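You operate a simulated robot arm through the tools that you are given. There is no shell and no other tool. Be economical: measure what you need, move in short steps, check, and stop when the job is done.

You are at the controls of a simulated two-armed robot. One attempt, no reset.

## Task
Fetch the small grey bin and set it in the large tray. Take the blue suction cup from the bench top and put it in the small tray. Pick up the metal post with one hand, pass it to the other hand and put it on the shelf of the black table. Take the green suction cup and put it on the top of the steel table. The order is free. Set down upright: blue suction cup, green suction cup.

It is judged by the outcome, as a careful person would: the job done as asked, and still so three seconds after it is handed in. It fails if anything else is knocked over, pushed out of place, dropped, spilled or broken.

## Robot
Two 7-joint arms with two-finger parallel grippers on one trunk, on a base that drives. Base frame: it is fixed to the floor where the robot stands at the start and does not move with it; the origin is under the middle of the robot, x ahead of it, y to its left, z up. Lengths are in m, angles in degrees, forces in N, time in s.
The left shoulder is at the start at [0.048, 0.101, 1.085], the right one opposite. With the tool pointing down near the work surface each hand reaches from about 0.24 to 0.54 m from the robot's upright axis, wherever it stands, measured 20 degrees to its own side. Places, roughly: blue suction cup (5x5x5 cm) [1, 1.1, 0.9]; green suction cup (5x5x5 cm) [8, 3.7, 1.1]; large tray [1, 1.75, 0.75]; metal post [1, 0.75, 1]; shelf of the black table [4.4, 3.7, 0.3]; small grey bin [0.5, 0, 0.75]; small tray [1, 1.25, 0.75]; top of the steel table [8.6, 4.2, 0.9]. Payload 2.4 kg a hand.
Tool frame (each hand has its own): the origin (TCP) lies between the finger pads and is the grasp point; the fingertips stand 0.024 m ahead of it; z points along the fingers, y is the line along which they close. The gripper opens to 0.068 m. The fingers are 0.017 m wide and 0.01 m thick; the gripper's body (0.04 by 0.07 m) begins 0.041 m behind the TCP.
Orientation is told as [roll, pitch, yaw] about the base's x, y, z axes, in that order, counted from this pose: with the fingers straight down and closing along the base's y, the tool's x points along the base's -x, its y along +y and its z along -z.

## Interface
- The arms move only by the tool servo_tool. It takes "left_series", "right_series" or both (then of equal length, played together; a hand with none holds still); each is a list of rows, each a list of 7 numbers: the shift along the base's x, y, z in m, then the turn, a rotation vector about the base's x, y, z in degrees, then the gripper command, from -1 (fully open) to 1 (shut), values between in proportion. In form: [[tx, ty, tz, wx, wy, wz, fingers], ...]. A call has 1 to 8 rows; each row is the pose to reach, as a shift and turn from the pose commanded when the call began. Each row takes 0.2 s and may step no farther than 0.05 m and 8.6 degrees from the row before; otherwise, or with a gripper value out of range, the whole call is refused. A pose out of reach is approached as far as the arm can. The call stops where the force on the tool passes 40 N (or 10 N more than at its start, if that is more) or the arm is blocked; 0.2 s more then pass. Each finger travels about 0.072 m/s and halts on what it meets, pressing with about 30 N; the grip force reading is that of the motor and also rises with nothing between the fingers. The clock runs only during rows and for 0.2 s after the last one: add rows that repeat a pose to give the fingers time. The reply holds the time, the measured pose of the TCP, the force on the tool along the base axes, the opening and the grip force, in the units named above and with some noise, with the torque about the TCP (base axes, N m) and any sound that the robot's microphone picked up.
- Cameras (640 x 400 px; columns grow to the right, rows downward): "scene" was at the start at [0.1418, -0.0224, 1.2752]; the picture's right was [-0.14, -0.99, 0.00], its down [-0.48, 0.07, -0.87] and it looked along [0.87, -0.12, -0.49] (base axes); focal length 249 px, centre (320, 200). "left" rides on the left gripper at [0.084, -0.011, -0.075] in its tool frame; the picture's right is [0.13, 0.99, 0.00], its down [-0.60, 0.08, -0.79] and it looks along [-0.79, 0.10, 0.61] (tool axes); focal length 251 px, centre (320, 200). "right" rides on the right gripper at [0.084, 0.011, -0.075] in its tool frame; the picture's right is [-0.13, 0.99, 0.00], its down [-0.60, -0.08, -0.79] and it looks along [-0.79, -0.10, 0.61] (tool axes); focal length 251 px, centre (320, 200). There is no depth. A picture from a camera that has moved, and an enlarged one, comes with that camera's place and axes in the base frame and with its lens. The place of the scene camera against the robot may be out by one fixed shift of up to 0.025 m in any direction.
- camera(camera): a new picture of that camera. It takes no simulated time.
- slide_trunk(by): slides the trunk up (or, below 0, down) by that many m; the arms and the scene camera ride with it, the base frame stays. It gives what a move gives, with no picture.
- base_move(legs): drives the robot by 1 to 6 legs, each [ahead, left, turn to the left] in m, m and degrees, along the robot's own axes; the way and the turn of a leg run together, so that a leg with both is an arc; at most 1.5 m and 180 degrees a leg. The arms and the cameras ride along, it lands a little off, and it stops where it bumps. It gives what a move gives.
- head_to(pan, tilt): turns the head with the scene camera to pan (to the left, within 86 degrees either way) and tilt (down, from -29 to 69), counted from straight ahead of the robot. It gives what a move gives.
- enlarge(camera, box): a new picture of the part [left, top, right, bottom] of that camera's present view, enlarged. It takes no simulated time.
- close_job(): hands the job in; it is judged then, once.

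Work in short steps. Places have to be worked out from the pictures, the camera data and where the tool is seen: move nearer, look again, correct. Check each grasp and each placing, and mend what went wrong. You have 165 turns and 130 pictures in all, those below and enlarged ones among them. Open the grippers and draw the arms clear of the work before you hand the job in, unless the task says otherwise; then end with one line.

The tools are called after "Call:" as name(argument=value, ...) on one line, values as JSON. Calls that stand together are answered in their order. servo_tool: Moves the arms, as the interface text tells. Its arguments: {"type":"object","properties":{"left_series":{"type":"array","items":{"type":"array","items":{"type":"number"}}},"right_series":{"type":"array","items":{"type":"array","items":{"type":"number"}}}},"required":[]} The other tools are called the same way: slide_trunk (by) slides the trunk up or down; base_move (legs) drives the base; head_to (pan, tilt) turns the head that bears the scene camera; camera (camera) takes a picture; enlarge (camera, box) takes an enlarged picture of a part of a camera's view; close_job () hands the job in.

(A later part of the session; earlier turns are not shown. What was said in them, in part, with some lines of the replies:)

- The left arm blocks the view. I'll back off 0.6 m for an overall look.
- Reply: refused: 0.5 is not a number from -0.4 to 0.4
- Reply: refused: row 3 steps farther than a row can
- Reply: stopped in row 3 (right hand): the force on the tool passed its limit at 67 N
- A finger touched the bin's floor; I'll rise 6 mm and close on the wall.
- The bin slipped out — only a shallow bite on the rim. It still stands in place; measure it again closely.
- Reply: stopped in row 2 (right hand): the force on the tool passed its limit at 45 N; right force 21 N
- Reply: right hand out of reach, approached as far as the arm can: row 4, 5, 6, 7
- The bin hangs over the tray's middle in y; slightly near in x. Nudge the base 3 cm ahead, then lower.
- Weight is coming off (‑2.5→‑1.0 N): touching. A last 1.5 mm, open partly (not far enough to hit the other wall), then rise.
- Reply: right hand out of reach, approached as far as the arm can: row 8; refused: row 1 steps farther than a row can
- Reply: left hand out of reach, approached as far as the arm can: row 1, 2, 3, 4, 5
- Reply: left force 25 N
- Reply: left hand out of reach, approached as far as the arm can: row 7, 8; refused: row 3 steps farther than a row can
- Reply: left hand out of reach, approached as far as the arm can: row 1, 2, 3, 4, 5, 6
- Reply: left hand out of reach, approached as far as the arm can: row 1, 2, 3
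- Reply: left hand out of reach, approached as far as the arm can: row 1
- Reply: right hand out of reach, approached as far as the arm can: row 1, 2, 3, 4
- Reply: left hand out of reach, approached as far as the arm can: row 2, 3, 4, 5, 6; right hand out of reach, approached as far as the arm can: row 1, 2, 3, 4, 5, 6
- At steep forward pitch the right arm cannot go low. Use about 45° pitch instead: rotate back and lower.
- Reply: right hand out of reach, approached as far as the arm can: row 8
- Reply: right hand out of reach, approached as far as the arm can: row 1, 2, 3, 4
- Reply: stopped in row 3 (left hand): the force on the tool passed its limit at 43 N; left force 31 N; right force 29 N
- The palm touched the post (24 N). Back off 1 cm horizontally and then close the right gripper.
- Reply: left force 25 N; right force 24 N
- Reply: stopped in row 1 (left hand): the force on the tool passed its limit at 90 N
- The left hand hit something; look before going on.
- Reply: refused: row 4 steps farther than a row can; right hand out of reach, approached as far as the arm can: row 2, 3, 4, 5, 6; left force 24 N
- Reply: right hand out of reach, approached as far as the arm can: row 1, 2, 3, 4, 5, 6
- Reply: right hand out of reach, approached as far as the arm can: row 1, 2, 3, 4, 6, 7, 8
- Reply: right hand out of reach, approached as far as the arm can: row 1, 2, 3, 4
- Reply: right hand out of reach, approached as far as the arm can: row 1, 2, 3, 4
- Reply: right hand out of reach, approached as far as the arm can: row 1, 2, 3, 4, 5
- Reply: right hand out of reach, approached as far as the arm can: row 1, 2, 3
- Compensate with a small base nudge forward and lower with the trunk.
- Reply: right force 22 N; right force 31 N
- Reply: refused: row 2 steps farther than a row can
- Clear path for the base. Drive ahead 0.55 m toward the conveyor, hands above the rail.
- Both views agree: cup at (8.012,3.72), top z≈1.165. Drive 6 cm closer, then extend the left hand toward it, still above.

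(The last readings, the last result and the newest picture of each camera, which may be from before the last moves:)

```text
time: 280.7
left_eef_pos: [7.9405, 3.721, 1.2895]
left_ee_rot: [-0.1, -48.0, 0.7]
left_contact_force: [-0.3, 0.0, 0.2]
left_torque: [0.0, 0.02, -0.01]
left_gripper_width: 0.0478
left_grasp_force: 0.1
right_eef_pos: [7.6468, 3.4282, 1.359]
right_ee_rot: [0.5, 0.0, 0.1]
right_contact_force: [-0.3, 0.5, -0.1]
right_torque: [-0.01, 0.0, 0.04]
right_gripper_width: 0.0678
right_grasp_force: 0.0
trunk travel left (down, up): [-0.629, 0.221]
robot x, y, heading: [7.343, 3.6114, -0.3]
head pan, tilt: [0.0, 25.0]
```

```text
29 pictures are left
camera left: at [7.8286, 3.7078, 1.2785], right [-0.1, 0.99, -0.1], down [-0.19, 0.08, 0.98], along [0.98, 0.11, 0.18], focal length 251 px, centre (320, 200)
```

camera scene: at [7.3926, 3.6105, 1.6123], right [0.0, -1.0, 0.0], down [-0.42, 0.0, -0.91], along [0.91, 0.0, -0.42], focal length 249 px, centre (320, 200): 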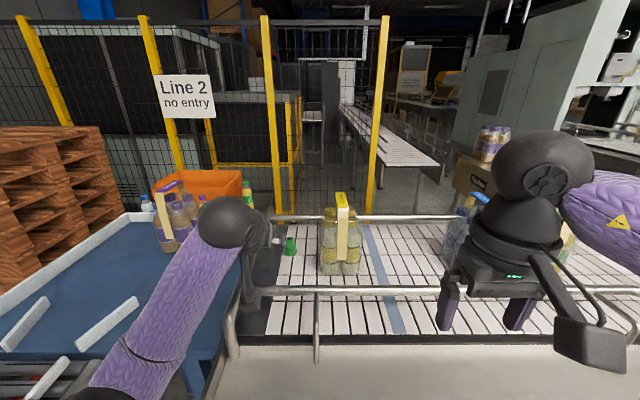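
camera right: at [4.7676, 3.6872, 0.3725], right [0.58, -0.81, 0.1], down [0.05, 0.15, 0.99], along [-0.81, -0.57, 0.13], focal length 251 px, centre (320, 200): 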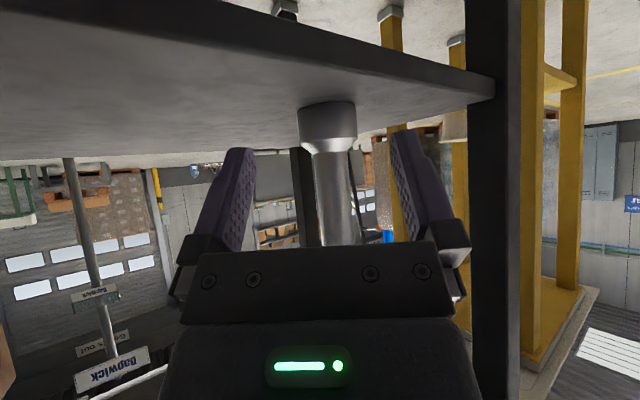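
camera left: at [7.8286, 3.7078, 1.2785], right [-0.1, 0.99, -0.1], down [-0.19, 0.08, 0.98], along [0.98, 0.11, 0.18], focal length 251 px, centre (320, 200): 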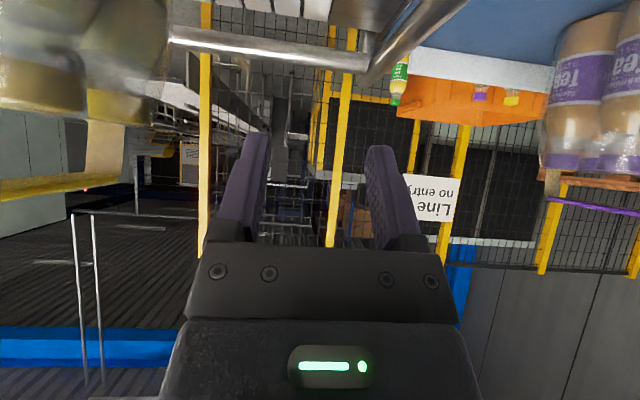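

Reduce pitch to ~40° (to keep the camera housing off the belt) and go to the pre-grasp point 8 cm back along the tool axis.

Call:
servo_tool(left_series=[[0.01, 0, -0.02, 0, 4, 0, -0.4], [0.02, 0, -0.045, 0, 8, -0.7, -0.4], [0.02, 0, -0.068, 0, 8, -0.7, -0.4]])

Call:
camera(camera="left")

Call:
enlarge(camera="scene", box=[200, 170, 400, 310])

```text
time: 281.5
left_eef_pos: [7.9296, 3.722, 1.233]
left_ee_rot: [0.1, -40.0, 0.1]
left_contact_force: [0.7, 0.0, -0.3]
left_torque: [-0.01, 0.02, 0.0]
left_gripper_width: 0.0474
left_grasp_force: 0.1
left hand out of reach, approached as far as the arm can: row 1, 2, 3
right_eef_pos: [7.6464, 3.4292, 1.3603]
right_ee_rot: [0.5, -0.2, 0.2]
right_contact_force: [-0.1, 0.1, -0.3]
right_torque: [0.03, -0.05, 0.0]
right_gripper_width: 0.068
right_grasp_force: 0.1
trunk travel left (down, up): [-0.629, 0.221]
robot x, y, heading: [7.3441, 3.6115, -0.4]
head pan, tilt: [0.0, 25.0]
```

```text
28 pictures are left
camera left: at [7.8174, 3.7101, 1.2375], right [-0.1, 0.99, -0.08], down [-0.05, 0.08, 1.0], along [0.99, 0.1, 0.04], focal length 251 px, centre (320, 200)
```

left: 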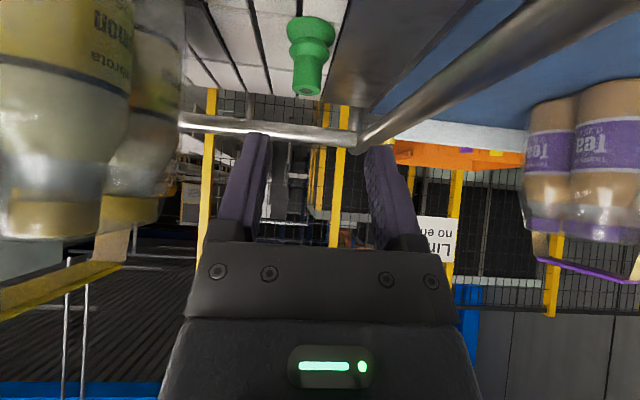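

```text
2.86 times, centred on (300, 240) of scene
camera zoom: at [7.4521, 3.5999, 1.6124], right [0.0, -1.0, 0.0], down [-0.42, 0.0, -0.91], along [0.91, 0.0, -0.42], focal length 711 px, centre (377, 86)
```

zoom: 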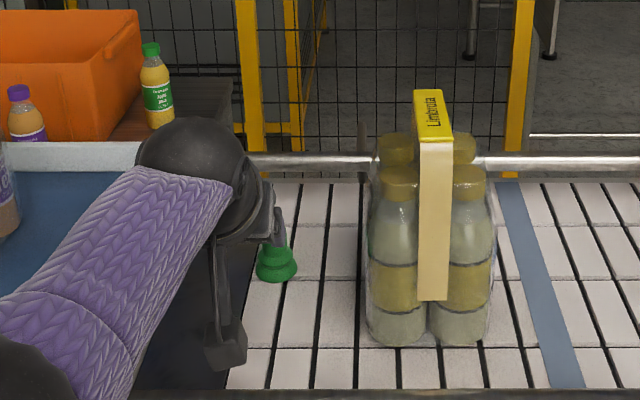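

At 40° the arm's limit is ~0.59 m ahead; cup needs ~0.66. Creep the base forward in small steps, watching for a bump.

Call:
base_move(legs=[[0.035, 0, 0]])

Call:
base_move(legs=[[0.025, 0, 0]])

```text
time: 282.3
left_eef_pos: [7.9668, 3.7227, 1.233]
left_ee_rot: [-0.1, -40.0, 0.1]
left_contact_force: [0.6, 0.2, -0.2]
left_torque: [0.01, 0.02, -0.01]
left_gripper_width: 0.0476
left_grasp_force: 0.0
right_eef_pos: [7.6835, 3.4289, 1.359]
right_ee_rot: [0.6, -0.1, 0.2]
right_contact_force: [0.6, 0.3, -0.1]
right_torque: [-0.01, 0.03, 0.0]
right_gripper_width: 0.0681
right_grasp_force: 0.0
trunk travel left (down, up): [-0.629, 0.221]
robot x, y, heading: [7.3784, 3.6113, -0.3]
head pan, tilt: [0.0, 25.0]
```

```text
time: 283.1
left_eef_pos: [7.9904, 3.7222, 1.2325]
left_ee_rot: [0.0, -39.9, 0.0]
left_contact_force: [1.1, -1.2, -0.4]
left_torque: [0.02, -0.01, 0.05]
left_gripper_width: 0.0475
left_grasp_force: 0.1
right_eef_pos: [7.708, 3.43, 1.3598]
right_ee_rot: [0.4, 0.0, 0.0]
right_contact_force: [-0.3, 0.1, 0.2]
right_torque: [-0.03, 0.05, -0.02]
right_gripper_width: 0.068
right_grasp_force: 0.0
trunk travel left (down, up): [-0.629, 0.221]
robot x, y, heading: [7.4038, 3.6078, -0.2]
head pan, tilt: [0.0, 25.0]
```

No bump. Another 2 cm, then widen the fingers slightly and start descending to the cup.

Call:
base_move(legs=[[0.02, 0, 0]])

Call:
servo_tool(left_series=[[-0.03, -0.009, 0, 0, 0, 0, -0.75], [-0.03, -0.009, -0.015, 0, 0, 0, -0.75], [-0.03, -0.009, -0.03, 0, 0, 0, -0.75]])

Call:
camera(camera="left")

```text
time: 283.9
left_eef_pos: [8.0104, 3.7218, 1.2332]
left_ee_rot: [0.0, -40.1, 0.1]
left_contact_force: [0.8, 0.3, 0.7]
left_torque: [-0.03, 0.03, 0.01]
left_gripper_width: 0.0477
left_grasp_force: 0.0
right_eef_pos: [7.7268, 3.4294, 1.3604]
right_ee_rot: [0.6, 0.0, -0.1]
right_contact_force: [0.3, 0.2, -0.8]
right_torque: [0.0, 0.04, 0.0]
right_gripper_width: 0.068
right_grasp_force: 0.0
trunk travel left (down, up): [-0.629, 0.221]
robot x, y, heading: [7.4214, 3.6079, -0.3]
head pan, tilt: [0.0, 25.0]
```

```text
time: 284.7
left_eef_pos: [7.9784, 3.7127, 1.2038]
left_ee_rot: [0.1, -40.0, 0.1]
left_contact_force: [-0.7, 0.8, -0.3]
left_torque: [0.0, 0.01, 0.05]
left_gripper_width: 0.0593
left_grasp_force: 0.2
right_eef_pos: [7.7252, 3.4302, 1.3593]
right_ee_rot: [0.5, -0.1, 0.0]
right_contact_force: [0.6, 0.3, 0.7]
right_torque: [0.0, 0.0, 0.0]
right_gripper_width: 0.0682
right_grasp_force: 0.1
trunk travel left (down, up): [-0.629, 0.221]
robot x, y, heading: [7.4224, 3.6129, -0.3]
head pan, tilt: [0.0, 25.0]
```

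```text
26 pictures are left
camera left: at [7.8662, 3.7017, 1.208], right [-0.1, 0.99, -0.08], down [-0.05, 0.08, 1.0], along [0.99, 0.1, 0.04], focal length 251 px, centre (320, 200)
```

left: 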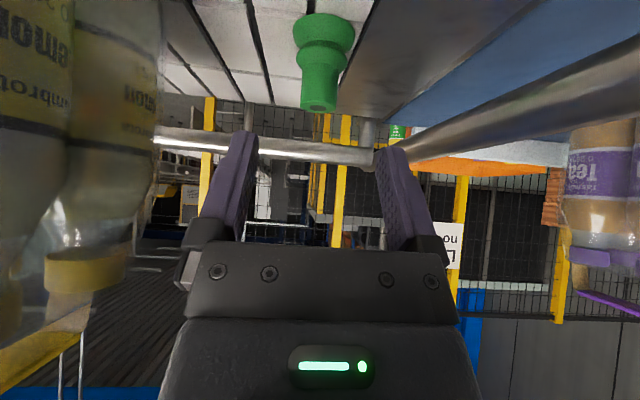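

Aligned. Advance onto the stem and close.

Call:
servo_tool(left_series=[[0.011, -0.001, -0.016, 0, 0, 0, -0.75], [0.022, -0.001, -0.032, 0, 0, 0, -0.75], [0.032, -0.001, -0.046, 0, 0, 0, -0.75]])

Call:
camera(camera="left")

```text
time: 285.5
left_eef_pos: [7.9933, 3.7126, 1.1617]
left_ee_rot: [-0.1, -40.0, 0.1]
left_contact_force: [0.0, -0.4, 0.4]
left_torque: [0.03, 0.0, 0.01]
left_gripper_width: 0.0593
left_grasp_force: 0.0
left hand out of reach, approached as far as the arm can: row 2, 3
right_eef_pos: [7.7271, 3.43, 1.3599]
right_ee_rot: [0.5, -0.1, 0.0]
right_contact_force: [-0.1, 0.2, 0.1]
right_torque: [-0.02, 0.01, 0.0]
right_gripper_width: 0.0679
right_grasp_force: 0.1
trunk travel left (down, up): [-0.629, 0.221]
robot x, y, heading: [7.4236, 3.6102, -0.0]
head pan, tilt: [0.0, 25.0]
```

```text
25 pictures are left
camera left: at [7.8809, 3.7011, 1.1659], right [-0.1, 0.99, -0.08], down [-0.05, 0.08, 1.0], along [0.99, 0.1, 0.04], focal length 251 px, centre (320, 200)
```

left: 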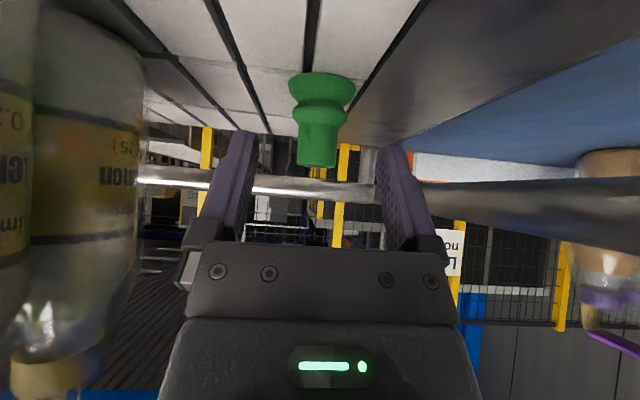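

The tips already flank the stem; nudge the base 1.2 cm more for a fuller bite, then close.

Call:
base_move(legs=[[0.012, 0, 0]])

Call:
servo_tool(left_series=[[0, 0, 0, 0, 0, 0, 0], [0, 0, 0, 0, 0, 0, 1], [0, 0, 0, 0, 0, 0, 1], [0, 0, 0, 0, 0, 0, 1]])

Call:
camera(camera="left")

```text
time: 286.3
left_eef_pos: [8.0068, 3.7122, 1.1625]
left_ee_rot: [-0.1, -39.9, 0.1]
left_contact_force: [0.0, 0.1, 0.0]
left_torque: [0.0, 0.01, 0.02]
left_gripper_width: 0.0595
left_grasp_force: 0.0
right_eef_pos: [7.7386, 3.4294, 1.36]
right_ee_rot: [0.5, 0.0, 0.0]
right_contact_force: [0.8, 1.2, 0.3]
right_torque: [-0.01, 0.05, 0.0]
right_gripper_width: 0.0681
right_grasp_force: 0.1
trunk travel left (down, up): [-0.629, 0.221]
robot x, y, heading: [7.4354, 3.6086, -0.2]
head pan, tilt: [0.0, 25.0]
```

```text
time: 287.3
left_eef_pos: [8.0058, 3.7126, 1.1613]
left_ee_rot: [0.1, -40.0, 0.1]
left_contact_force: [0.4, 0.0, 0.2]
left_torque: [-0.01, 0.0, -0.02]
left_gripper_width: 0.0
left_grasp_force: 24.1
right_eef_pos: [7.7378, 3.4298, 1.3602]
right_ee_rot: [0.6, -0.1, 0.1]
right_contact_force: [-0.3, 0.1, 0.0]
right_torque: [-0.03, 0.0, -0.04]
right_gripper_width: 0.068
right_grasp_force: 0.0
trunk travel left (down, up): [-0.629, 0.221]
robot x, y, heading: [7.4324, 3.6138, -0.1]
head pan, tilt: [0.0, 25.0]
```

```text
24 pictures are left
camera left: at [7.8928, 3.7011, 1.1659], right [-0.1, 0.99, -0.08], down [-0.05, 0.08, 1.0], along [0.99, 0.1, 0.04], focal length 251 px, centre (320, 200)
```

left: 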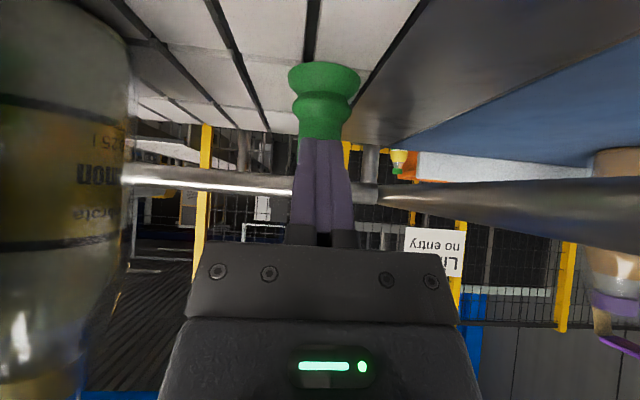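

The fingers closed short of the cup: re-triangulation puts it at (8.053,3.714), top z≈1.146. Reopen, lift slightly, raise pitch to 46° and creep 3 cm closer.

Call:
servo_tool(left_series=[[-0.02, 0, 0.015, 0, 0, 0, 0.5], [-0.03, 0, 0.03, 0, -3, 0, -0.75], [-0.03, 0.002, 0.03, 0, -6, 0, -0.75], [-0.03, 0.002, 0.03, 0, -6, 0, -0.75]])

Call:
base_move(legs=[[0.03, 0, 0]])

Call:
camera(camera="left")

```text
time: 288.3
left_eef_pos: [7.9753, 3.7158, 1.1917]
left_ee_rot: [0.0, -46.0, 0.2]
left_contact_force: [0.1, 0.8, 0.1]
left_torque: [0.03, -0.02, 0.0]
left_gripper_width: 0.0593
left_grasp_force: 0.1
right_eef_pos: [7.7375, 3.4289, 1.3598]
right_ee_rot: [0.5, -0.1, 0.1]
right_contact_force: [-0.4, 0.9, -0.8]
right_torque: [-0.04, -0.01, -0.02]
right_gripper_width: 0.0679
right_grasp_force: 0.1
trunk travel left (down, up): [-0.629, 0.221]
robot x, y, heading: [7.4359, 3.6094, -0.2]
head pan, tilt: [0.0, 25.0]
```

```text
time: 289.1
left_eef_pos: [8.0068, 3.7146, 1.1902]
left_ee_rot: [0.0, -45.8, 0.1]
left_contact_force: [1.3, -0.2, -0.9]
left_torque: [0.0, 0.03, 0.03]
left_gripper_width: 0.0596
left_grasp_force: 0.1
right_eef_pos: [7.7707, 3.4285, 1.3598]
right_ee_rot: [0.6, 0.1, 0.0]
right_contact_force: [0.7, 0.6, -0.6]
right_torque: [0.02, 0.03, 0.01]
right_gripper_width: 0.0681
right_grasp_force: 0.1
trunk travel left (down, up): [-0.629, 0.221]
robot x, y, heading: [7.465, 3.6101, -0.5]
head pan, tilt: [0.0, 25.0]
```

```text
23 pictures are left
camera left: at [7.8946, 3.7031, 1.1836], right [-0.09, 0.99, -0.09], down [-0.15, 0.08, 0.99], along [0.98, 0.1, 0.14], focal length 251 px, centre (320, 200)
```

left: 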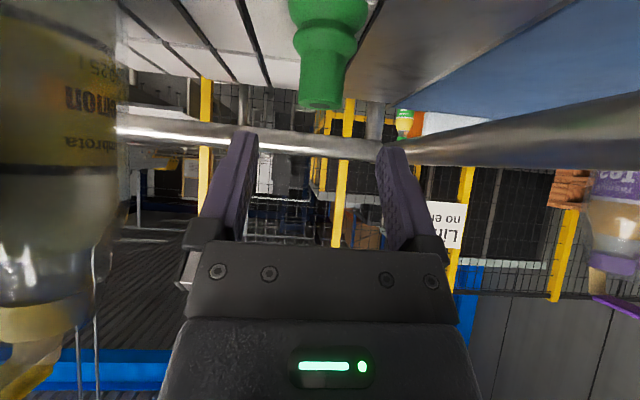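

Geometry confirmed (cup 8.053, top 1.146). Advance to TCP (8.047,3.7145,1.14).

Call:
servo_tool(left_series=[[0.014, 0, -0.017, 0, 0, 0, -0.75], [0.028, 0, -0.034, 0, 0, 0, -0.75], [0.04, 0, -0.05, 0, 0, 0, -0.75], [0.04, 0, -0.05, 0, 0, 0, -0.75]])

Call:
camera(camera="left")

```text
time: 290.1
left_eef_pos: [8.0375, 3.7166, 1.1458]
left_ee_rot: [-0.1, -46.1, 0.1]
left_contact_force: [0.0, 0.4, 0.1]
left_torque: [-0.01, -0.01, 0.0]
left_gripper_width: 0.0595
left_grasp_force: 0.1
left hand out of reach, approached as far as the arm can: row 3, 4
right_eef_pos: [7.7683, 3.4293, 1.3592]
right_ee_rot: [0.5, -0.1, 0.0]
right_contact_force: [-0.1, 0.3, -0.4]
right_torque: [-0.01, 0.0, 0.0]
right_gripper_width: 0.0682
right_grasp_force: 0.1
trunk travel left (down, up): [-0.629, 0.221]
robot x, y, heading: [7.465, 3.6091, -0.3]
head pan, tilt: [0.0, 25.0]
```

```text
22 pictures are left
camera left: at [7.9254, 3.7057, 1.1372], right [-0.09, 0.99, -0.09], down [-0.15, 0.08, 0.99], along [0.98, 0.1, 0.14], focal length 251 px, centre (320, 200)
```

left: 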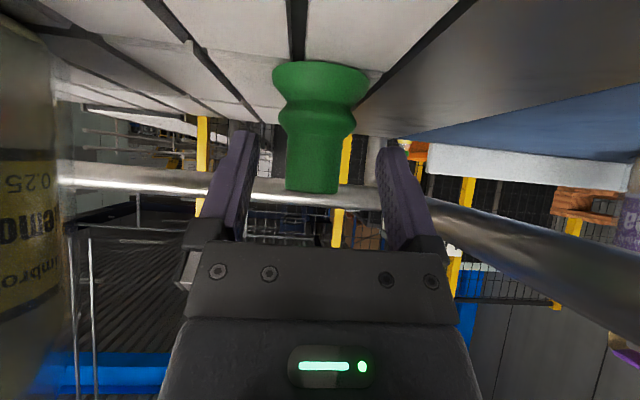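

The stem now sits as the blue one did when gripped. Close.

Call:
servo_tool(left_series=[[0, 0, 0, 0, 0, 0, 0], [0, 0, 0, 0, 0, 0, 1], [0, 0, 0, 0, 0, 0, 1], [0, 0, 0, 0, 0, 0, 1]])

```text
time: 291.1
left_eef_pos: [8.037, 3.7176, 1.1453]
left_ee_rot: [0.1, -46.0, 0.1]
left_contact_force: [-0.2, 0.2, 0.1]
left_torque: [0.0, 0.01, 0.0]
left_gripper_width: 0.0234
left_grasp_force: 30.4
right_eef_pos: [7.7688, 3.4298, 1.3587]
right_ee_rot: [0.4, -0.1, 0.0]
right_contact_force: [-0.4, -0.3, -0.9]
right_torque: [0.03, -0.02, -0.05]
right_gripper_width: 0.0681
right_grasp_force: 0.0
trunk travel left (down, up): [-0.629, 0.221]
robot x, y, heading: [7.4638, 3.6077, -0.4]
head pan, tilt: [0.0, 25.0]
```

Gripped (23.4 mm). Lift straight up with the trunk, then back away from the conveyor.

Call:
slide_trunk(by=0.18)

Call:
base_move(legs=[[-0.75, -0.05, 0]])

Call:
head_to(pan=20, tilt=20)

Call:
camera(camera="scene")

```text
time: 293.1
left_eef_pos: [8.0375, 3.7154, 1.3254]
left_ee_rot: [0.1, -46.0, 0.1]
left_contact_force: [-0.6, -0.2, -0.5]
left_torque: [-0.03, -0.02, -0.04]
left_gripper_width: 0.0235
left_grasp_force: 30.0
right_eef_pos: [7.7681, 3.4283, 1.5396]
right_ee_rot: [0.6, 0.0, 0.0]
right_contact_force: [0.0, -0.3, -1.0]
right_torque: [-0.01, 0.03, -0.01]
right_gripper_width: 0.0682
right_grasp_force: 0.0
trunk travel left (down, up): [-0.809, 0.04]
robot x, y, heading: [7.4661, 3.6085, -0.6]
head pan, tilt: [0.0, 25.0]
```

```text
time: 297.1
left_eef_pos: [7.2941, 3.6665, 1.3248]
left_ee_rot: [0.1, -46.0, -0.6]
left_contact_force: [0.0, -0.5, -0.3]
left_torque: [0.01, -0.04, 0.01]
left_gripper_width: 0.0234
left_grasp_force: 29.7
right_eef_pos: [7.0222, 3.3821, 1.5403]
right_ee_rot: [0.5, -0.2, -0.7]
right_contact_force: [-0.9, -0.1, 0.3]
right_torque: [-0.02, 0.01, -0.01]
right_gripper_width: 0.0679
right_grasp_force: 0.2
trunk travel left (down, up): [-0.809, 0.04]
robot x, y, heading: [6.7247, 3.567, -0.8]
head pan, tilt: [0.0, 25.0]
```

```text
time: 298.0
left_eef_pos: [7.2963, 3.666, 1.3251]
left_ee_rot: [0.1, -46.0, -0.5]
left_contact_force: [-0.1, -0.5, -0.5]
left_torque: [0.02, 0.0, 0.02]
left_gripper_width: 0.0232
left_grasp_force: 30.1
right_eef_pos: [7.0219, 3.3823, 1.5397]
right_ee_rot: [0.5, -0.1, -0.5]
right_contact_force: [0.8, -0.4, -0.1]
right_torque: [-0.01, 0.01, 0.02]
right_gripper_width: 0.0678
right_grasp_force: 0.1
trunk travel left (down, up): [-0.809, 0.04]
robot x, y, heading: [6.7207, 3.5651, -0.5]
head pan, tilt: [20.0, 20.0]
```

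```text
21 pictures are left
camera scene: at [6.823, 3.5872, 1.8005], right [0.33, -0.94, 0.0], down [-0.32, -0.11, -0.94], along [0.89, 0.31, -0.34], focal length 249 px, centre (320, 200)
```

scene: 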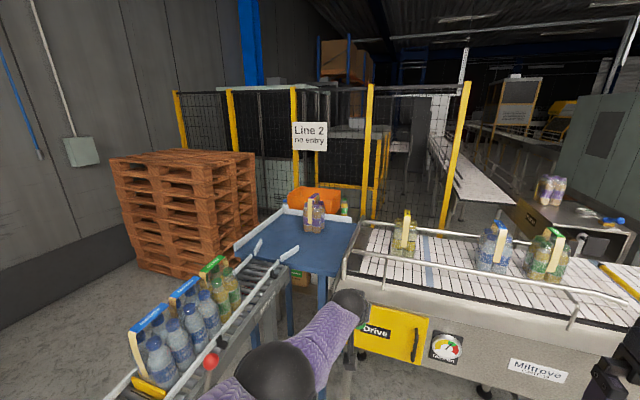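

The steel table (with orange tub) stands behind the blue table; there is a lane on the north side between it and the pallet stack. Drive round the roller conveyor's end into that lane.

Call:
base_move(legs=[[-0.6, 0, 0], [0, 1.5, 0], [0.9, 0.02, 0]])

Call:
head_to(pan=-20, tilt=25)

Call:
camera(camera="scene")

```text
time: 304.6
left_eef_pos: [6.6915, 4.2926, 1.3299]
left_ee_rot: [-0.2, -46.6, 3.1]
left_contact_force: [-1.3, 0.5, -0.3]
left_torque: [-0.03, -0.04, -0.01]
left_gripper_width: 0.0237
left_grasp_force: 30.3
right_eef_pos: [6.4325, 3.9939, 1.5443]
right_ee_rot: [0.3, -0.6, 2.9]
right_contact_force: [-2.1, 1.1, 0.8]
right_torque: [-0.04, -0.1, 0.01]
right_gripper_width: 0.0681
right_grasp_force: 0.1
trunk travel left (down, up): [-0.809, 0.04]
robot x, y, heading: [6.135, 4.1559, 2.6]
head pan, tilt: [20.0, 20.0]
stopped in leg 2: the robot was blocked; the commanded pose is now the measured one
```

```text
time: 305.7
left_eef_pos: [6.7049, 4.2916, 1.3259]
left_ee_rot: [0.0, -46.1, 2.9]
left_contact_force: [0.2, -0.6, -0.6]
left_torque: [0.01, 0.0, -0.03]
left_gripper_width: 0.0235
left_grasp_force: 29.3
right_eef_pos: [6.4481, 3.9917, 1.5406]
right_ee_rot: [0.3, -0.2, 2.9]
right_contact_force: [0.1, -0.2, 0.9]
right_torque: [0.0, 0.0, 0.0]
right_gripper_width: 0.0678
right_grasp_force: 0.0
trunk travel left (down, up): [-0.809, 0.04]
robot x, y, heading: [6.1346, 4.1544, 2.9]
head pan, tilt: [-20.0, 25.0]
```

```text
20 pictures are left
camera scene: at [6.2393, 4.1205, 1.7924], right [-0.3, -0.95, 0.0], down [-0.4, 0.12, -0.91], along [0.87, -0.27, -0.42], focal length 249 px, centre (320, 200)
```

scene: 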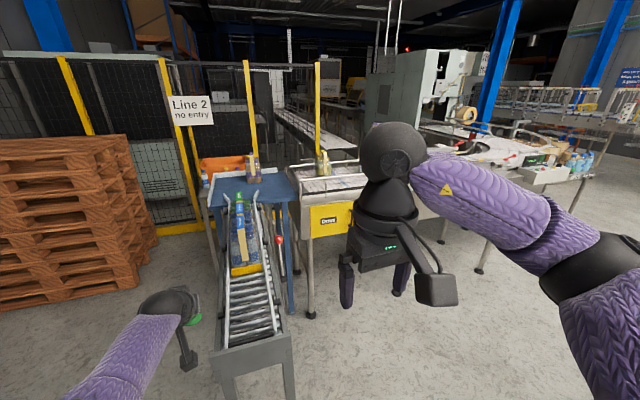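

Blocked—most likely by the lift platform at my left, which I had forgotten. Ease back right, go forward to x≈6.48, and look left before passing between platform and roller end.

Call:
base_move(legs=[[0, -0.1, -2.9], [0.36, 0, 0]])

Call:
head_to(pan=75, tilt=40)

Call:
camera(camera="scene")

```text
time: 308.8
left_eef_pos: [7.0768, 4.1618, 1.3251]
left_ee_rot: [0.0, -46.1, 0.1]
left_contact_force: [-0.8, -0.8, -0.5]
left_torque: [0.01, 0.01, 0.01]
left_gripper_width: 0.0234
left_grasp_force: 30.3
right_eef_pos: [6.8042, 3.8748, 1.5403]
right_ee_rot: [0.5, -0.2, 0.1]
right_contact_force: [-0.2, 0.0, 0.0]
right_torque: [0.01, -0.01, 0.0]
right_gripper_width: 0.0681
right_grasp_force: 0.1
trunk travel left (down, up): [-0.809, 0.04]
robot x, y, heading: [6.5025, 4.0575, -0.1]
head pan, tilt: [-20.0, 25.0]
```

```text
time: 310.5
left_eef_pos: [7.0768, 4.1626, 1.3251]
left_ee_rot: [0.1, -46.1, 0.2]
left_contact_force: [-0.1, -0.5, 0.2]
left_torque: [0.0, -0.01, 0.03]
left_gripper_width: 0.0236
left_grasp_force: 29.8
right_eef_pos: [6.8042, 3.8751, 1.5405]
right_ee_rot: [0.5, -0.2, 0.1]
right_contact_force: [-0.9, 0.0, 0.3]
right_torque: [0.01, -0.03, 0.02]
right_gripper_width: 0.0681
right_grasp_force: 0.1
trunk travel left (down, up): [-0.809, 0.04]
robot x, y, heading: [6.5031, 4.0529, 0.0]
head pan, tilt: [75.0, 40.0]
```

```text
19 pictures are left
camera scene: at [6.5391, 4.1282, 1.7691], right [0.97, -0.26, 0.0], down [-0.17, -0.62, -0.77], along [0.2, 0.74, -0.64], focal length 249 px, centre (320, 200)
```

scene: 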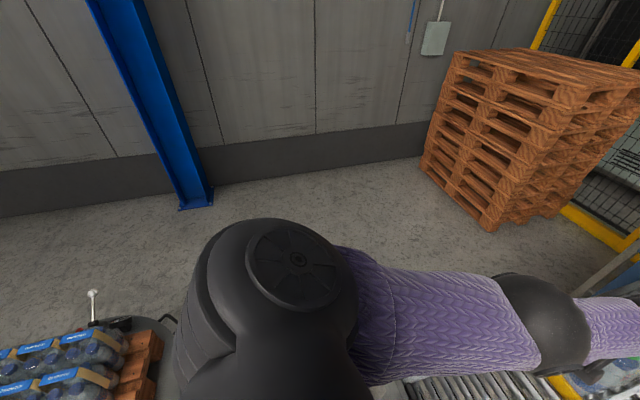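

The lift platform ends at x≈6.0 and appears undisturbed; the area north of the roller is open. Strafe left to y≈5.0, drive ahead and look at the steel table.

Call:
base_move(legs=[[0, 0.98, 0], [1.2, 0, 0]])

Call:
head_to(pan=-35, tilt=30)

Call:
camera(camera="scene")

```text
time: 321.2
left_eef_pos: [8.2783, 5.1318, 1.3252]
left_ee_rot: [0.1, -46.1, -0.1]
left_contact_force: [0.6, -0.9, -0.4]
left_torque: [0.0, 0.0, 0.01]
left_gripper_width: 0.0235
left_grasp_force: 30.5
right_eef_pos: [8.0059, 4.8456, 1.5405]
right_ee_rot: [0.6, -0.2, 0.0]
right_contact_force: [0.0, -1.0, -0.3]
right_torque: [-0.04, -0.01, 0.03]
right_gripper_width: 0.0682
right_grasp_force: 0.1
trunk travel left (down, up): [-0.809, 0.04]
robot x, y, heading: [7.7023, 5.0239, -0.0]
head pan, tilt: [75.0, 40.0]
```

```text
time: 323.1
left_eef_pos: [8.2774, 5.1328, 1.3259]
left_ee_rot: [-0.1, -46.1, 0.1]
left_contact_force: [0.5, -0.3, -0.4]
left_torque: [-0.02, 0.0, 0.02]
left_gripper_width: 0.0231
left_grasp_force: 30.2
right_eef_pos: [8.0058, 4.8446, 1.5402]
right_ee_rot: [0.5, -0.1, 0.1]
right_contact_force: [1.0, -0.6, -0.5]
right_torque: [0.02, 0.01, -0.03]
right_gripper_width: 0.068
right_grasp_force: 0.0
trunk travel left (down, up): [-0.809, 0.04]
robot x, y, heading: [7.7055, 5.0272, -0.2]
head pan, tilt: [-35.0, 30.0]
```

```text
18 pictures are left
camera scene: at [7.7926, 4.9644, 1.7844], right [-0.58, -0.82, 0.0], down [-0.41, 0.29, -0.87], along [0.71, -0.5, -0.5], focal length 249 px, centre (320, 200)
```

scene: 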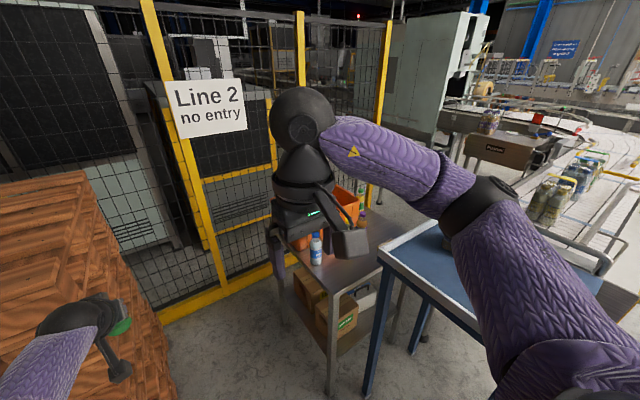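

Steel table top: x≈8.36–8.82, north edge y≈4.5, with bottles and a tub on it. Turn to face -y and strafe to its north end.

Call:
base_move(legs=[[0, 0, -90], [0.13, 0, 0], [0, 0.72, 0]])

Call:
head_to(pan=10, tilt=48)

Call:
camera(camera="scene")

```text
time: 331.8
left_eef_pos: [8.5262, 4.3159, 1.3248]
left_ee_rot: [0.0, -46.2, -90.5]
left_contact_force: [0.8, 0.1, -1.2]
left_torque: [0.0, 0.02, 0.01]
left_gripper_width: 0.0234
left_grasp_force: 30.1
right_eef_pos: [8.2423, 4.5901, 1.5402]
right_ee_rot: [0.5, -0.1, -90.5]
right_contact_force: [0.1, 0.0, 0.4]
right_torque: [-0.01, 0.03, -0.03]
right_gripper_width: 0.0678
right_grasp_force: 0.2
trunk travel left (down, up): [-0.809, 0.04]
robot x, y, heading: [8.4233, 4.8887, -90.7]
head pan, tilt: [-35.0, 30.0]
```

```text
time: 332.9
left_eef_pos: [8.5258, 4.3162, 1.3255]
left_ee_rot: [0.0, -46.1, -90.5]
left_contact_force: [0.4, -0.1, -0.6]
left_torque: [-0.01, 0.02, 0.01]
left_gripper_width: 0.0232
left_grasp_force: 29.7
right_eef_pos: [8.2412, 4.5904, 1.54]
right_ee_rot: [0.5, -0.2, -90.5]
right_contact_force: [0.7, -1.0, 0.9]
right_torque: [-0.03, -0.04, 0.03]
right_gripper_width: 0.0678
right_grasp_force: 0.1
trunk travel left (down, up): [-0.809, 0.04]
robot x, y, heading: [8.4264, 4.8907, -90.7]
head pan, tilt: [10.0, 48.0]
```

```text
17 pictures are left
camera scene: at [8.4409, 4.7909, 1.7576], right [-0.99, -0.16, 0.0], down [-0.12, 0.73, -0.67], along [0.11, -0.66, -0.74], focal length 249 px, centre (320, 200)
```

scene: 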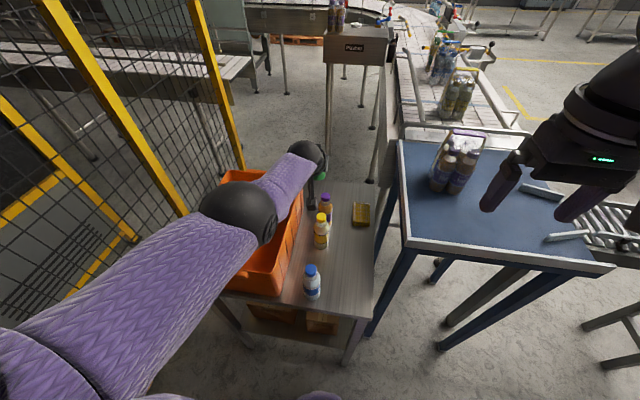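

Free spot on the steel table: about (8.41,4.40), between the west edge (x≈8.34) and the bottles (x≈8.54). Shift the base so the cup hangs over it, lower the trunk 0.25 m, and look.

Call:
base_move(legs=[[-0.085, -0.115, 0.6]])

Call:
slide_trunk(by=-0.25)

Call:
camera(camera="scene")

Call:
camera(camera="left")

```text
time: 334.2
left_eef_pos: [8.4172, 4.4024, 1.3255]
left_ee_rot: [-0.1, -46.1, -90.0]
left_contact_force: [0.0, -0.7, -0.6]
left_torque: [0.0, -0.02, -0.04]
left_gripper_width: 0.0232
left_grasp_force: 29.4
right_eef_pos: [8.1308, 4.6737, 1.5418]
right_ee_rot: [0.4, -0.2, -89.9]
right_contact_force: [-0.3, 0.6, 0.0]
right_torque: [0.01, -0.01, 0.01]
right_gripper_width: 0.068
right_grasp_force: 0.0
trunk travel left (down, up): [-0.809, 0.04]
robot x, y, heading: [8.3113, 4.9763, -90.3]
head pan, tilt: [10.0, 48.0]
```

```text
time: 336.8
left_eef_pos: [8.4175, 4.4036, 1.0754]
left_ee_rot: [0.0, -46.1, -90.0]
left_contact_force: [0.1, -0.5, 0.0]
left_torque: [0.0, -0.02, 0.02]
left_gripper_width: 0.0234
left_grasp_force: 29.4
right_eef_pos: [8.1306, 4.6736, 1.2898]
right_ee_rot: [0.4, -0.2, -89.9]
right_contact_force: [0.0, 0.1, 0.1]
right_torque: [-0.01, 0.01, -0.01]
right_gripper_width: 0.0677
right_grasp_force: 0.1
trunk travel left (down, up): [-0.559, 0.29]
robot x, y, heading: [8.3118, 4.9742, -90.2]
head pan, tilt: [10.0, 48.0]
```

```text
16 pictures are left
camera scene: at [8.3279, 4.8712, 1.5076], right [-0.99, -0.17, 0.0], down [-0.13, 0.73, -0.67], along [0.12, -0.66, -0.74], focal length 249 px, centre (320, 200)
```

scene: 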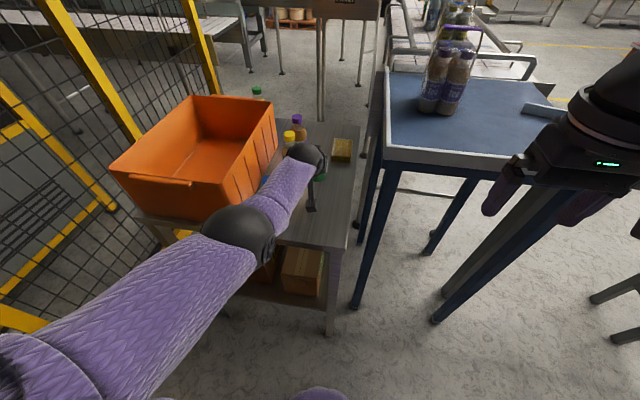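

```text
15 pictures are left
camera left: at [8.4069, 4.5142, 1.0672], right [0.99, 0.09, -0.09], down [0.08, 0.15, 0.99], along [0.1, -0.98, 0.14], focal length 251 px, centre (320, 200)
```

left: 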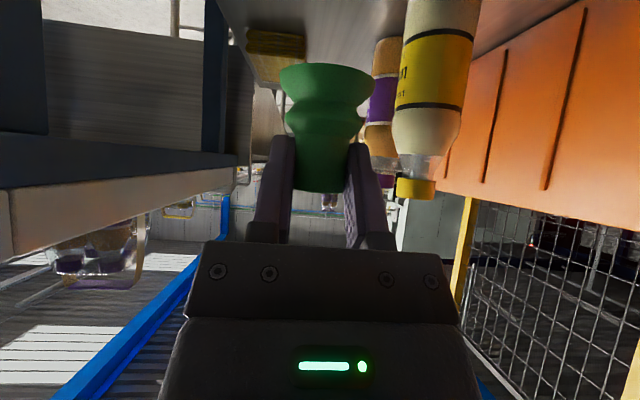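

The forearm passes near the northern bottle, so shift 1.5 cm west and 2 cm north, then lower by the arm only (elbow stays high).

Call:
base_move(legs=[[-0.02, -0.018, 0]])

Call:
servo_tool(left_series=[[0, 0, -0.025, 0, 0, 0, 1], [0, 0, -0.05, 0, 0, 0, 1], [0, 0, -0.075, 0, 0, 0, 1]])

Call:
enlarge(camera="scene", box=[200, 80, 400, 280])

Call:
camera(camera="left")

```text
time: 337.6
left_eef_pos: [8.4001, 4.4225, 1.0752]
left_ee_rot: [0.0, -46.1, -90.0]
left_contact_force: [0.1, -0.6, -1.4]
left_torque: [-0.01, 0.0, 0.03]
left_gripper_width: 0.0232
left_grasp_force: 30.7
right_eef_pos: [8.1109, 4.6943, 1.2903]
right_ee_rot: [0.4, -0.2, -89.9]
right_contact_force: [-0.8, 1.2, -0.5]
right_torque: [-0.02, -0.03, -0.03]
right_gripper_width: 0.0677
right_grasp_force: 0.0
trunk travel left (down, up): [-0.559, 0.29]
robot x, y, heading: [8.2935, 4.9957, -89.9]
head pan, tilt: [10.0, 48.0]
```

```text
time: 338.4
left_eef_pos: [8.4012, 4.4383, 1.0285]
left_ee_rot: [0.0, -46.0, -89.8]
left_contact_force: [-0.2, -0.8, -0.4]
left_torque: [-0.02, 0.02, -0.03]
left_gripper_width: 0.0233
left_grasp_force: 30.4
left hand out of reach, approached as far as the arm can: row 1, 2, 3
right_eef_pos: [8.1135, 4.6938, 1.2901]
right_ee_rot: [0.5, -0.3, -90.0]
right_contact_force: [-0.2, -0.7, 0.2]
right_torque: [-0.02, 0.0, -0.01]
right_gripper_width: 0.0681
right_grasp_force: 0.0
trunk travel left (down, up): [-0.559, 0.29]
robot x, y, heading: [8.2911, 4.9962, -90.1]
head pan, tilt: [10.0, 48.0]
```

```text
2.00 times, centred on (300, 180) of scene
camera zoom: at [8.3102, 4.8913, 1.5075], right [-0.98, -0.17, 0.0], down [-0.13, 0.73, -0.67], along [0.12, -0.66, -0.74], focal length 498 px, centre (360, 240)
```

zoom: 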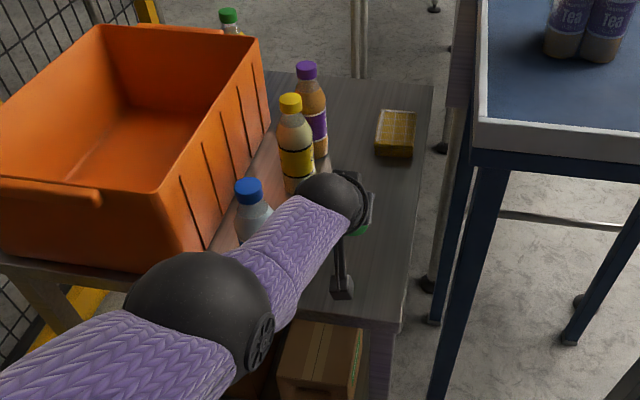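

```text
13 pictures are left
camera left: at [8.3896, 4.5498, 1.0207], right [0.99, 0.09, -0.09], down [0.08, 0.15, 0.99], along [0.1, -0.98, 0.14], focal length 251 px, centre (320, 200)
```

left: 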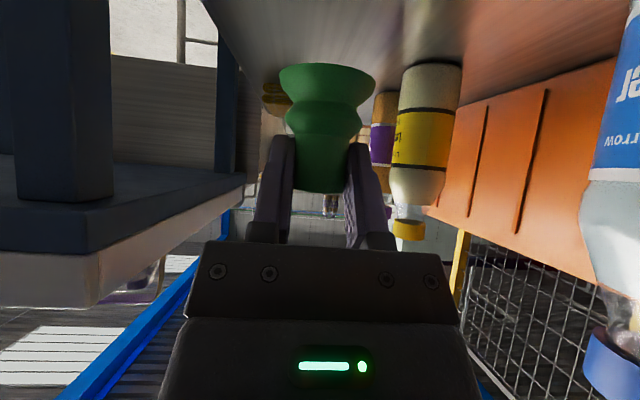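

Clearances look fine: the bottle is ≥2–3 cm east of hand and forearm. Lower with the trunk.

Call:
slide_trunk(by=-0.045)

Call:
enlarge(camera="scene", box=[200, 80, 400, 280])

Call:
camera(camera="left")

```text
time: 339.3
left_eef_pos: [8.4004, 4.4378, 0.9845]
left_ee_rot: [0.0, -46.0, -89.9]
left_contact_force: [0.3, 0.4, -1.4]
left_torque: [-0.02, 0.0, 0.01]
left_gripper_width: 0.0233
left_grasp_force: 29.9
right_eef_pos: [8.1122, 4.6945, 1.2461]
right_ee_rot: [0.5, -0.2, -89.8]
right_contact_force: [0.2, 0.0, 0.3]
right_torque: [-0.02, 0.03, -0.01]
right_gripper_width: 0.0679
right_grasp_force: 0.0
trunk travel left (down, up): [-0.514, 0.336]
robot x, y, heading: [8.2952, 4.998, -89.9]
head pan, tilt: [10.0, 48.0]
```

```text
2.00 times, centred on (300, 180) of scene
camera zoom: at [8.3101, 4.8882, 1.4624], right [-0.98, -0.17, 0.0], down [-0.13, 0.73, -0.67], along [0.12, -0.66, -0.74], focal length 498 px, centre (360, 240)
```

zoom: 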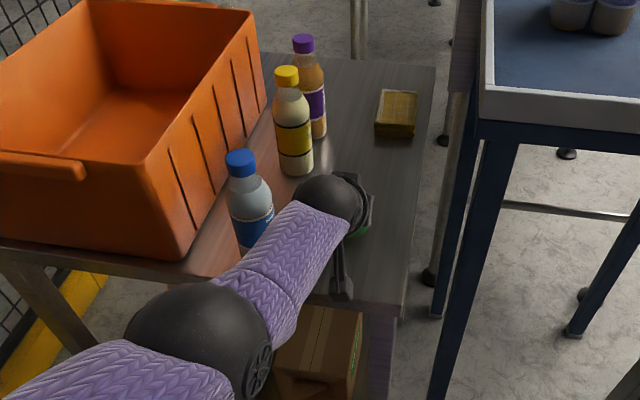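

```text
11 pictures are left
camera left: at [8.3894, 4.5502, 0.9763], right [0.99, 0.09, -0.09], down [0.08, 0.15, 0.99], along [0.1, -0.98, 0.14], focal length 251 px, centre (320, 200)
```

left: 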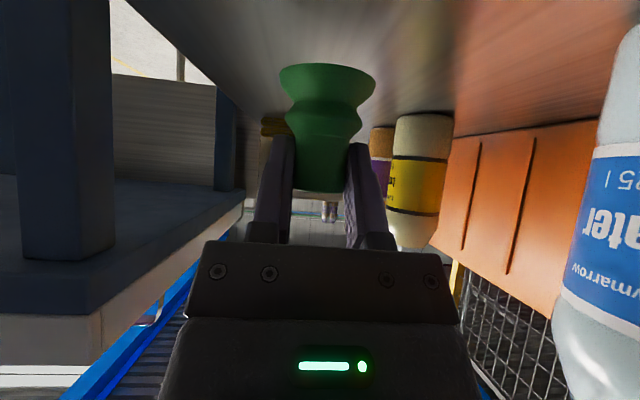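

Safe so far. Continue down in small steps until contact.

Call:
slide_trunk(by=-0.02)

Call:
slide_trunk(by=-0.008)

```text
time: 340.0
left_eef_pos: [8.4012, 4.4387, 0.9654]
left_ee_rot: [0.0, -46.3, -89.9]
left_contact_force: [0.0, -0.3, 7.1]
left_torque: [-0.06, -0.03, 0.01]
left_gripper_width: 0.0231
left_grasp_force: 29.7
right_eef_pos: [8.1144, 4.6937, 1.2261]
right_ee_rot: [0.5, -0.2, -89.8]
right_contact_force: [-0.6, 0.5, 0.1]
right_torque: [0.0, -0.02, 0.02]
right_gripper_width: 0.0678
right_grasp_force: 0.1
trunk travel left (down, up): [-0.494, 0.356]
robot x, y, heading: [8.2933, 4.9941, -90.0]
head pan, tilt: [10.0, 48.0]
```

```text
time: 340.4
left_eef_pos: [8.3996, 4.4362, 0.9646]
left_ee_rot: [0.0, -47.1, -89.8]
left_contact_force: [0.2, 7.8, 15.3]
left_torque: [0.45, -0.04, 0.0]
left_gripper_width: 0.0236
left_grasp_force: 30.8
right_eef_pos: [8.114, 4.6968, 1.219]
right_ee_rot: [0.6, -0.3, -89.8]
right_contact_force: [0.1, -0.3, 0.3]
right_torque: [-0.02, -0.03, 0.01]
right_gripper_width: 0.0682
right_grasp_force: 0.0
trunk travel left (down, up): [-0.487, 0.362]
robot x, y, heading: [8.2948, 4.9941, -90.1]
head pan, tilt: [10.0, 48.0]
stopped: the force on the tool passed its limit at 43 N (the readings are from after the stop); the commanded pose is now the measured one
```

Contact (cup on the table). Relieve 5 mm and open partly.

Call:
slide_trunk(by=0.005)

Call:
servo_tool(left_series=[[0, 0, 0, 0, 0, 0, 0.2], [0, 0, 0, 0, 0, 0, -0.2], [0, 0, 0, 0, 0, 0, -0.5], [0, 0, 0, 0, 0, 0, -0.5]])

Call:
camera(camera="left")

```text
time: 341.0
left_eef_pos: [8.4006, 4.4355, 0.9689]
left_ee_rot: [0.0, -46.9, -89.8]
left_contact_force: [-0.5, -0.2, 0.0]
left_torque: [0.02, 0.01, -0.01]
left_gripper_width: 0.0233
left_grasp_force: 30.0
right_eef_pos: [8.1138, 4.6944, 1.2243]
right_ee_rot: [0.6, -0.3, -89.8]
right_contact_force: [-0.1, 0.2, 0.6]
right_torque: [0.0, 0.02, 0.0]
right_gripper_width: 0.0679
right_grasp_force: 0.0
trunk travel left (down, up): [-0.492, 0.357]
robot x, y, heading: [8.2931, 4.9974, -90.2]
head pan, tilt: [10.0, 48.0]
```

```text
time: 342.0
left_eef_pos: [8.4009, 4.4359, 0.9678]
left_ee_rot: [-0.1, -46.9, -89.8]
left_contact_force: [-0.4, 0.5, 0.1]
left_torque: [0.02, 0.02, 0.0]
left_gripper_width: 0.0508
left_grasp_force: 0.1
right_eef_pos: [8.1141, 4.6939, 1.2237]
right_ee_rot: [0.6, -0.1, -89.8]
right_contact_force: [-0.2, -0.6, -0.7]
right_torque: [-0.01, -0.02, 0.01]
right_gripper_width: 0.068
right_grasp_force: 0.0
trunk travel left (down, up): [-0.492, 0.357]
robot x, y, heading: [8.2898, 4.996, -89.7]
head pan, tilt: [10.0, 48.0]
```

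```text
10 pictures are left
camera left: at [8.3895, 4.5469, 0.9579], right [0.99, 0.09, -0.1], down [0.08, 0.17, 0.98], along [0.1, -0.98, 0.16], focal length 251 px, centre (320, 200)
```

left: 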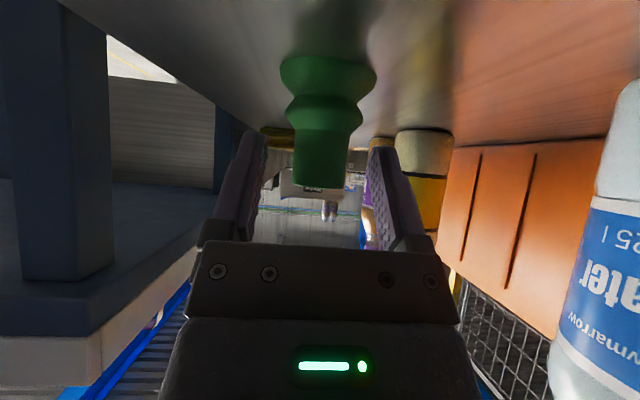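

The cup stands upright, released. Retreat straight back, then raise the arms and verify.

Call:
base_move(legs=[[-0.2, 0, 0]])

Call:
slide_trunk(by=0.25)

Call:
enlarge(camera="scene", box=[200, 40, 440, 240])

```text
time: 343.8
left_eef_pos: [8.3029, 4.5718, 0.9679]
left_ee_rot: [-0.1, -46.8, -99.1]
left_contact_force: [-0.7, 0.8, -0.5]
left_torque: [0.02, 0.0, -0.03]
left_gripper_width: 0.0509
left_grasp_force: 0.1
right_eef_pos: [8.0615, 4.8733, 1.2238]
right_ee_rot: [0.5, -0.1, -99.1]
right_contact_force: [0.3, 0.7, 0.2]
right_torque: [0.0, 0.02, -0.02]
right_gripper_width: 0.0681
right_grasp_force: 0.1
trunk travel left (down, up): [-0.492, 0.357]
robot x, y, heading: [8.2883, 5.1442, -99.5]
head pan, tilt: [10.0, 48.0]
stopped in leg 1: the robot was blocked; the commanded pose is now the measured one
```

```text
time: 346.3
left_eef_pos: [8.3036, 4.5725, 1.2228]
left_ee_rot: [0.0, -47.4, -99.1]
left_contact_force: [0.3, -0.3, 0.6]
left_torque: [0.02, 0.03, -0.02]
left_gripper_width: 0.0511
left_grasp_force: 0.0
right_eef_pos: [8.0609, 4.8741, 1.474]
right_ee_rot: [0.5, -0.2, -99.1]
right_contact_force: [0.2, -0.8, -0.9]
right_torque: [-0.04, -0.01, -0.02]
right_gripper_width: 0.0682
right_grasp_force: 0.1
trunk travel left (down, up): [-0.742, 0.107]
robot x, y, heading: [8.2876, 5.141, -99.3]
head pan, tilt: [10.0, 48.0]
```

```text
2.00 times, centred on (320, 140) of scene
camera zoom: at [8.2899, 5.0427, 1.6909], right [-1.0, -0.01, 0.0], down [-0.01, 0.74, -0.67], along [0.01, -0.67, -0.74], focal length 498 px, centre (320, 320)
```

zoom: 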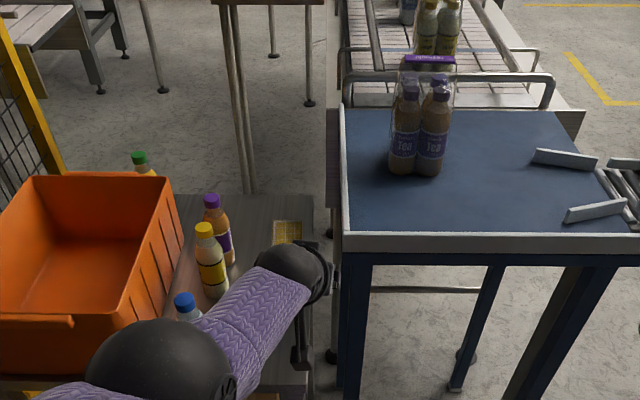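

I bumped the pallet stack with the base's rear and turned a bit. Slide west away from the stack, then check the cup and the stack.

Call:
base_move(legs=[[0.03, -0.35, 0], [0, 0, 9]])

Call:
head_to(pan=25, tilt=40)

Call:
camera(camera="scene")

```text
time: 349.3
left_eef_pos: [8.0401, 4.6097, 1.2216]
left_ee_rot: [-0.1, -47.4, -90.2]
left_contact_force: [0.3, 0.0, -0.2]
left_torque: [0.01, 0.02, 0.02]
left_gripper_width: 0.0512
left_grasp_force: 0.1
right_eef_pos: [7.7545, 4.8695, 1.4736]
right_ee_rot: [0.6, -0.2, -90.1]
right_contact_force: [-0.2, -0.3, -0.2]
right_torque: [-0.06, 0.0, 0.01]
right_gripper_width: 0.0683
right_grasp_force: 0.1
trunk travel left (down, up): [-0.742, 0.107]
robot x, y, heading: [7.936, 5.171, -90.2]
head pan, tilt: [10.0, 48.0]
```

```text
time: 350.0
left_eef_pos: [8.0399, 4.6094, 1.2229]
left_ee_rot: [-0.2, -47.3, -90.2]
left_contact_force: [-0.1, 0.3, -0.2]
left_torque: [0.04, 0.01, -0.05]
left_gripper_width: 0.0513
left_grasp_force: 0.1
right_eef_pos: [7.7543, 4.869, 1.4741]
right_ee_rot: [0.5, -0.3, -90.2]
right_contact_force: [-0.3, -1.0, 0.0]
right_torque: [-0.01, 0.02, -0.01]
right_gripper_width: 0.068
right_grasp_force: 0.0
trunk travel left (down, up): [-0.742, 0.107]
robot x, y, heading: [7.9307, 5.17, -90.3]
head pan, tilt: [25.0, 40.0]
```

```text
8 pictures are left
camera scene: at [7.9736, 5.0714, 1.7024], right [-0.91, -0.42, 0.0], down [-0.27, 0.59, -0.77], along [0.32, -0.7, -0.64], focal length 249 px, centre (320, 200)
```

scene: 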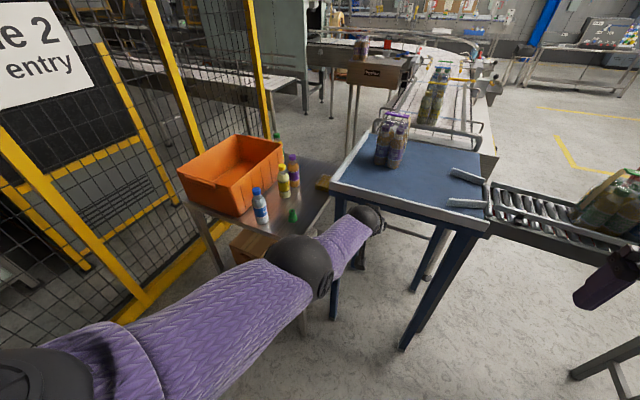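

Call:
enlarge(camera="scene", box=[230, 160, 350, 240])

Call:
head_to(pan=86, tilt=30)

Call:
camera(camera="scene")

```text
5.00 times, centred on (290, 200) of scene
camera zoom: at [7.9736, 5.0714, 1.7024], right [-0.91, -0.42, 0.0], down [-0.27, 0.59, -0.77], along [0.32, -0.7, -0.64], focal length 1245 px, centre (470, 200)
```

zoom: 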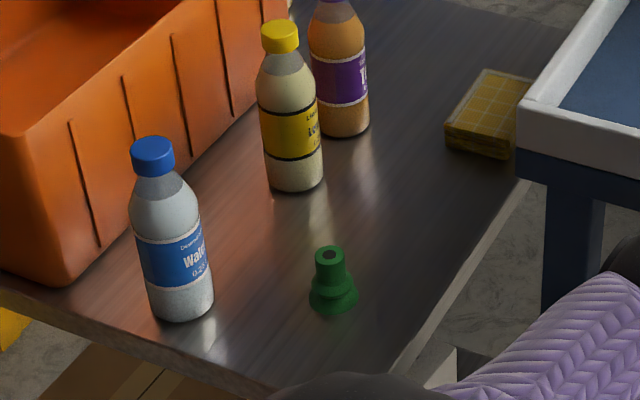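

```text
time: 351.3
left_eef_pos: [8.0385, 4.6101, 1.2236]
left_ee_rot: [-0.2, -47.4, -90.2]
left_contact_force: [0.1, 0.4, -0.8]
left_torque: [-0.02, 0.02, 0.01]
left_gripper_width: 0.0513
left_grasp_force: 0.0
right_eef_pos: [7.754, 4.8688, 1.4741]
right_ee_rot: [0.4, -0.1, -90.1]
right_contact_force: [0.5, -0.4, -0.5]
right_torque: [0.0, -0.01, -0.05]
right_gripper_width: 0.068
right_grasp_force: 0.1
trunk travel left (down, up): [-0.742, 0.107]
robot x, y, heading: [7.934, 5.1675, -90.1]
head pan, tilt: [85.9, 30.0]
```

```text
6 pictures are left
camera scene: at [8.0286, 5.1416, 1.7178], right [-0.08, -1.0, 0.0], down [-0.5, 0.04, -0.87], along [0.86, -0.07, -0.5], focal length 249 px, centre (320, 200)
```

scene: 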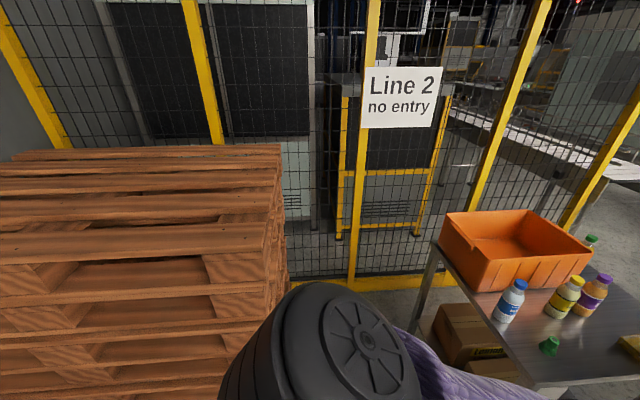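

Green cup stands upright on the steel table, and the pallet stack is intact. Open the left gripper fully; both hands are clear.

Call:
servo_tool(left_series=[[0, 0, 0.02, 0, 0, 0, -1], [0, 0, 0.03, 0, 0, 0, -1], [0, 0, 0.03, 0, 0, 0, -1]], right_series=[[0, 0, 0, 0, 0, 0, -1], [0, 0, 0, 0, 0, 0, -1], [0, 0, 0, 0, 0, 0, -1]])

```text
time: 352.1
left_eef_pos: [8.0401, 4.6094, 1.2519]
left_ee_rot: [-0.1, -47.3, -90.2]
left_contact_force: [-0.1, 0.2, 0.5]
left_torque: [-0.02, 0.0, 0.02]
left_gripper_width: 0.0679
left_grasp_force: 0.0
right_eef_pos: [7.7541, 4.87, 1.4747]
right_ee_rot: [0.5, -0.1, -90.1]
right_contact_force: [-0.6, 0.3, -0.3]
right_torque: [-0.05, -0.02, 0.02]
right_gripper_width: 0.0678
right_grasp_force: 0.0
trunk travel left (down, up): [-0.742, 0.107]
robot x, y, heading: [7.9377, 5.1712, -90.3]
head pan, tilt: [85.9, 30.0]
```

All four placings are made and checked; hand the job in.

Call:
close_job()

```text
The job is handed in.
```

All four items are in place and I've handed the job in: the bin is in the large tray, the blue cup is upright in the small tray, the post was passed from left hand to right and stands on the black table's shelf, and the green cup is upright on the steel table. The base was blocked twice on the way, probably by the lift platform and then by the pallet stack. Both looked undisturbed in the partial views I took afterwards.
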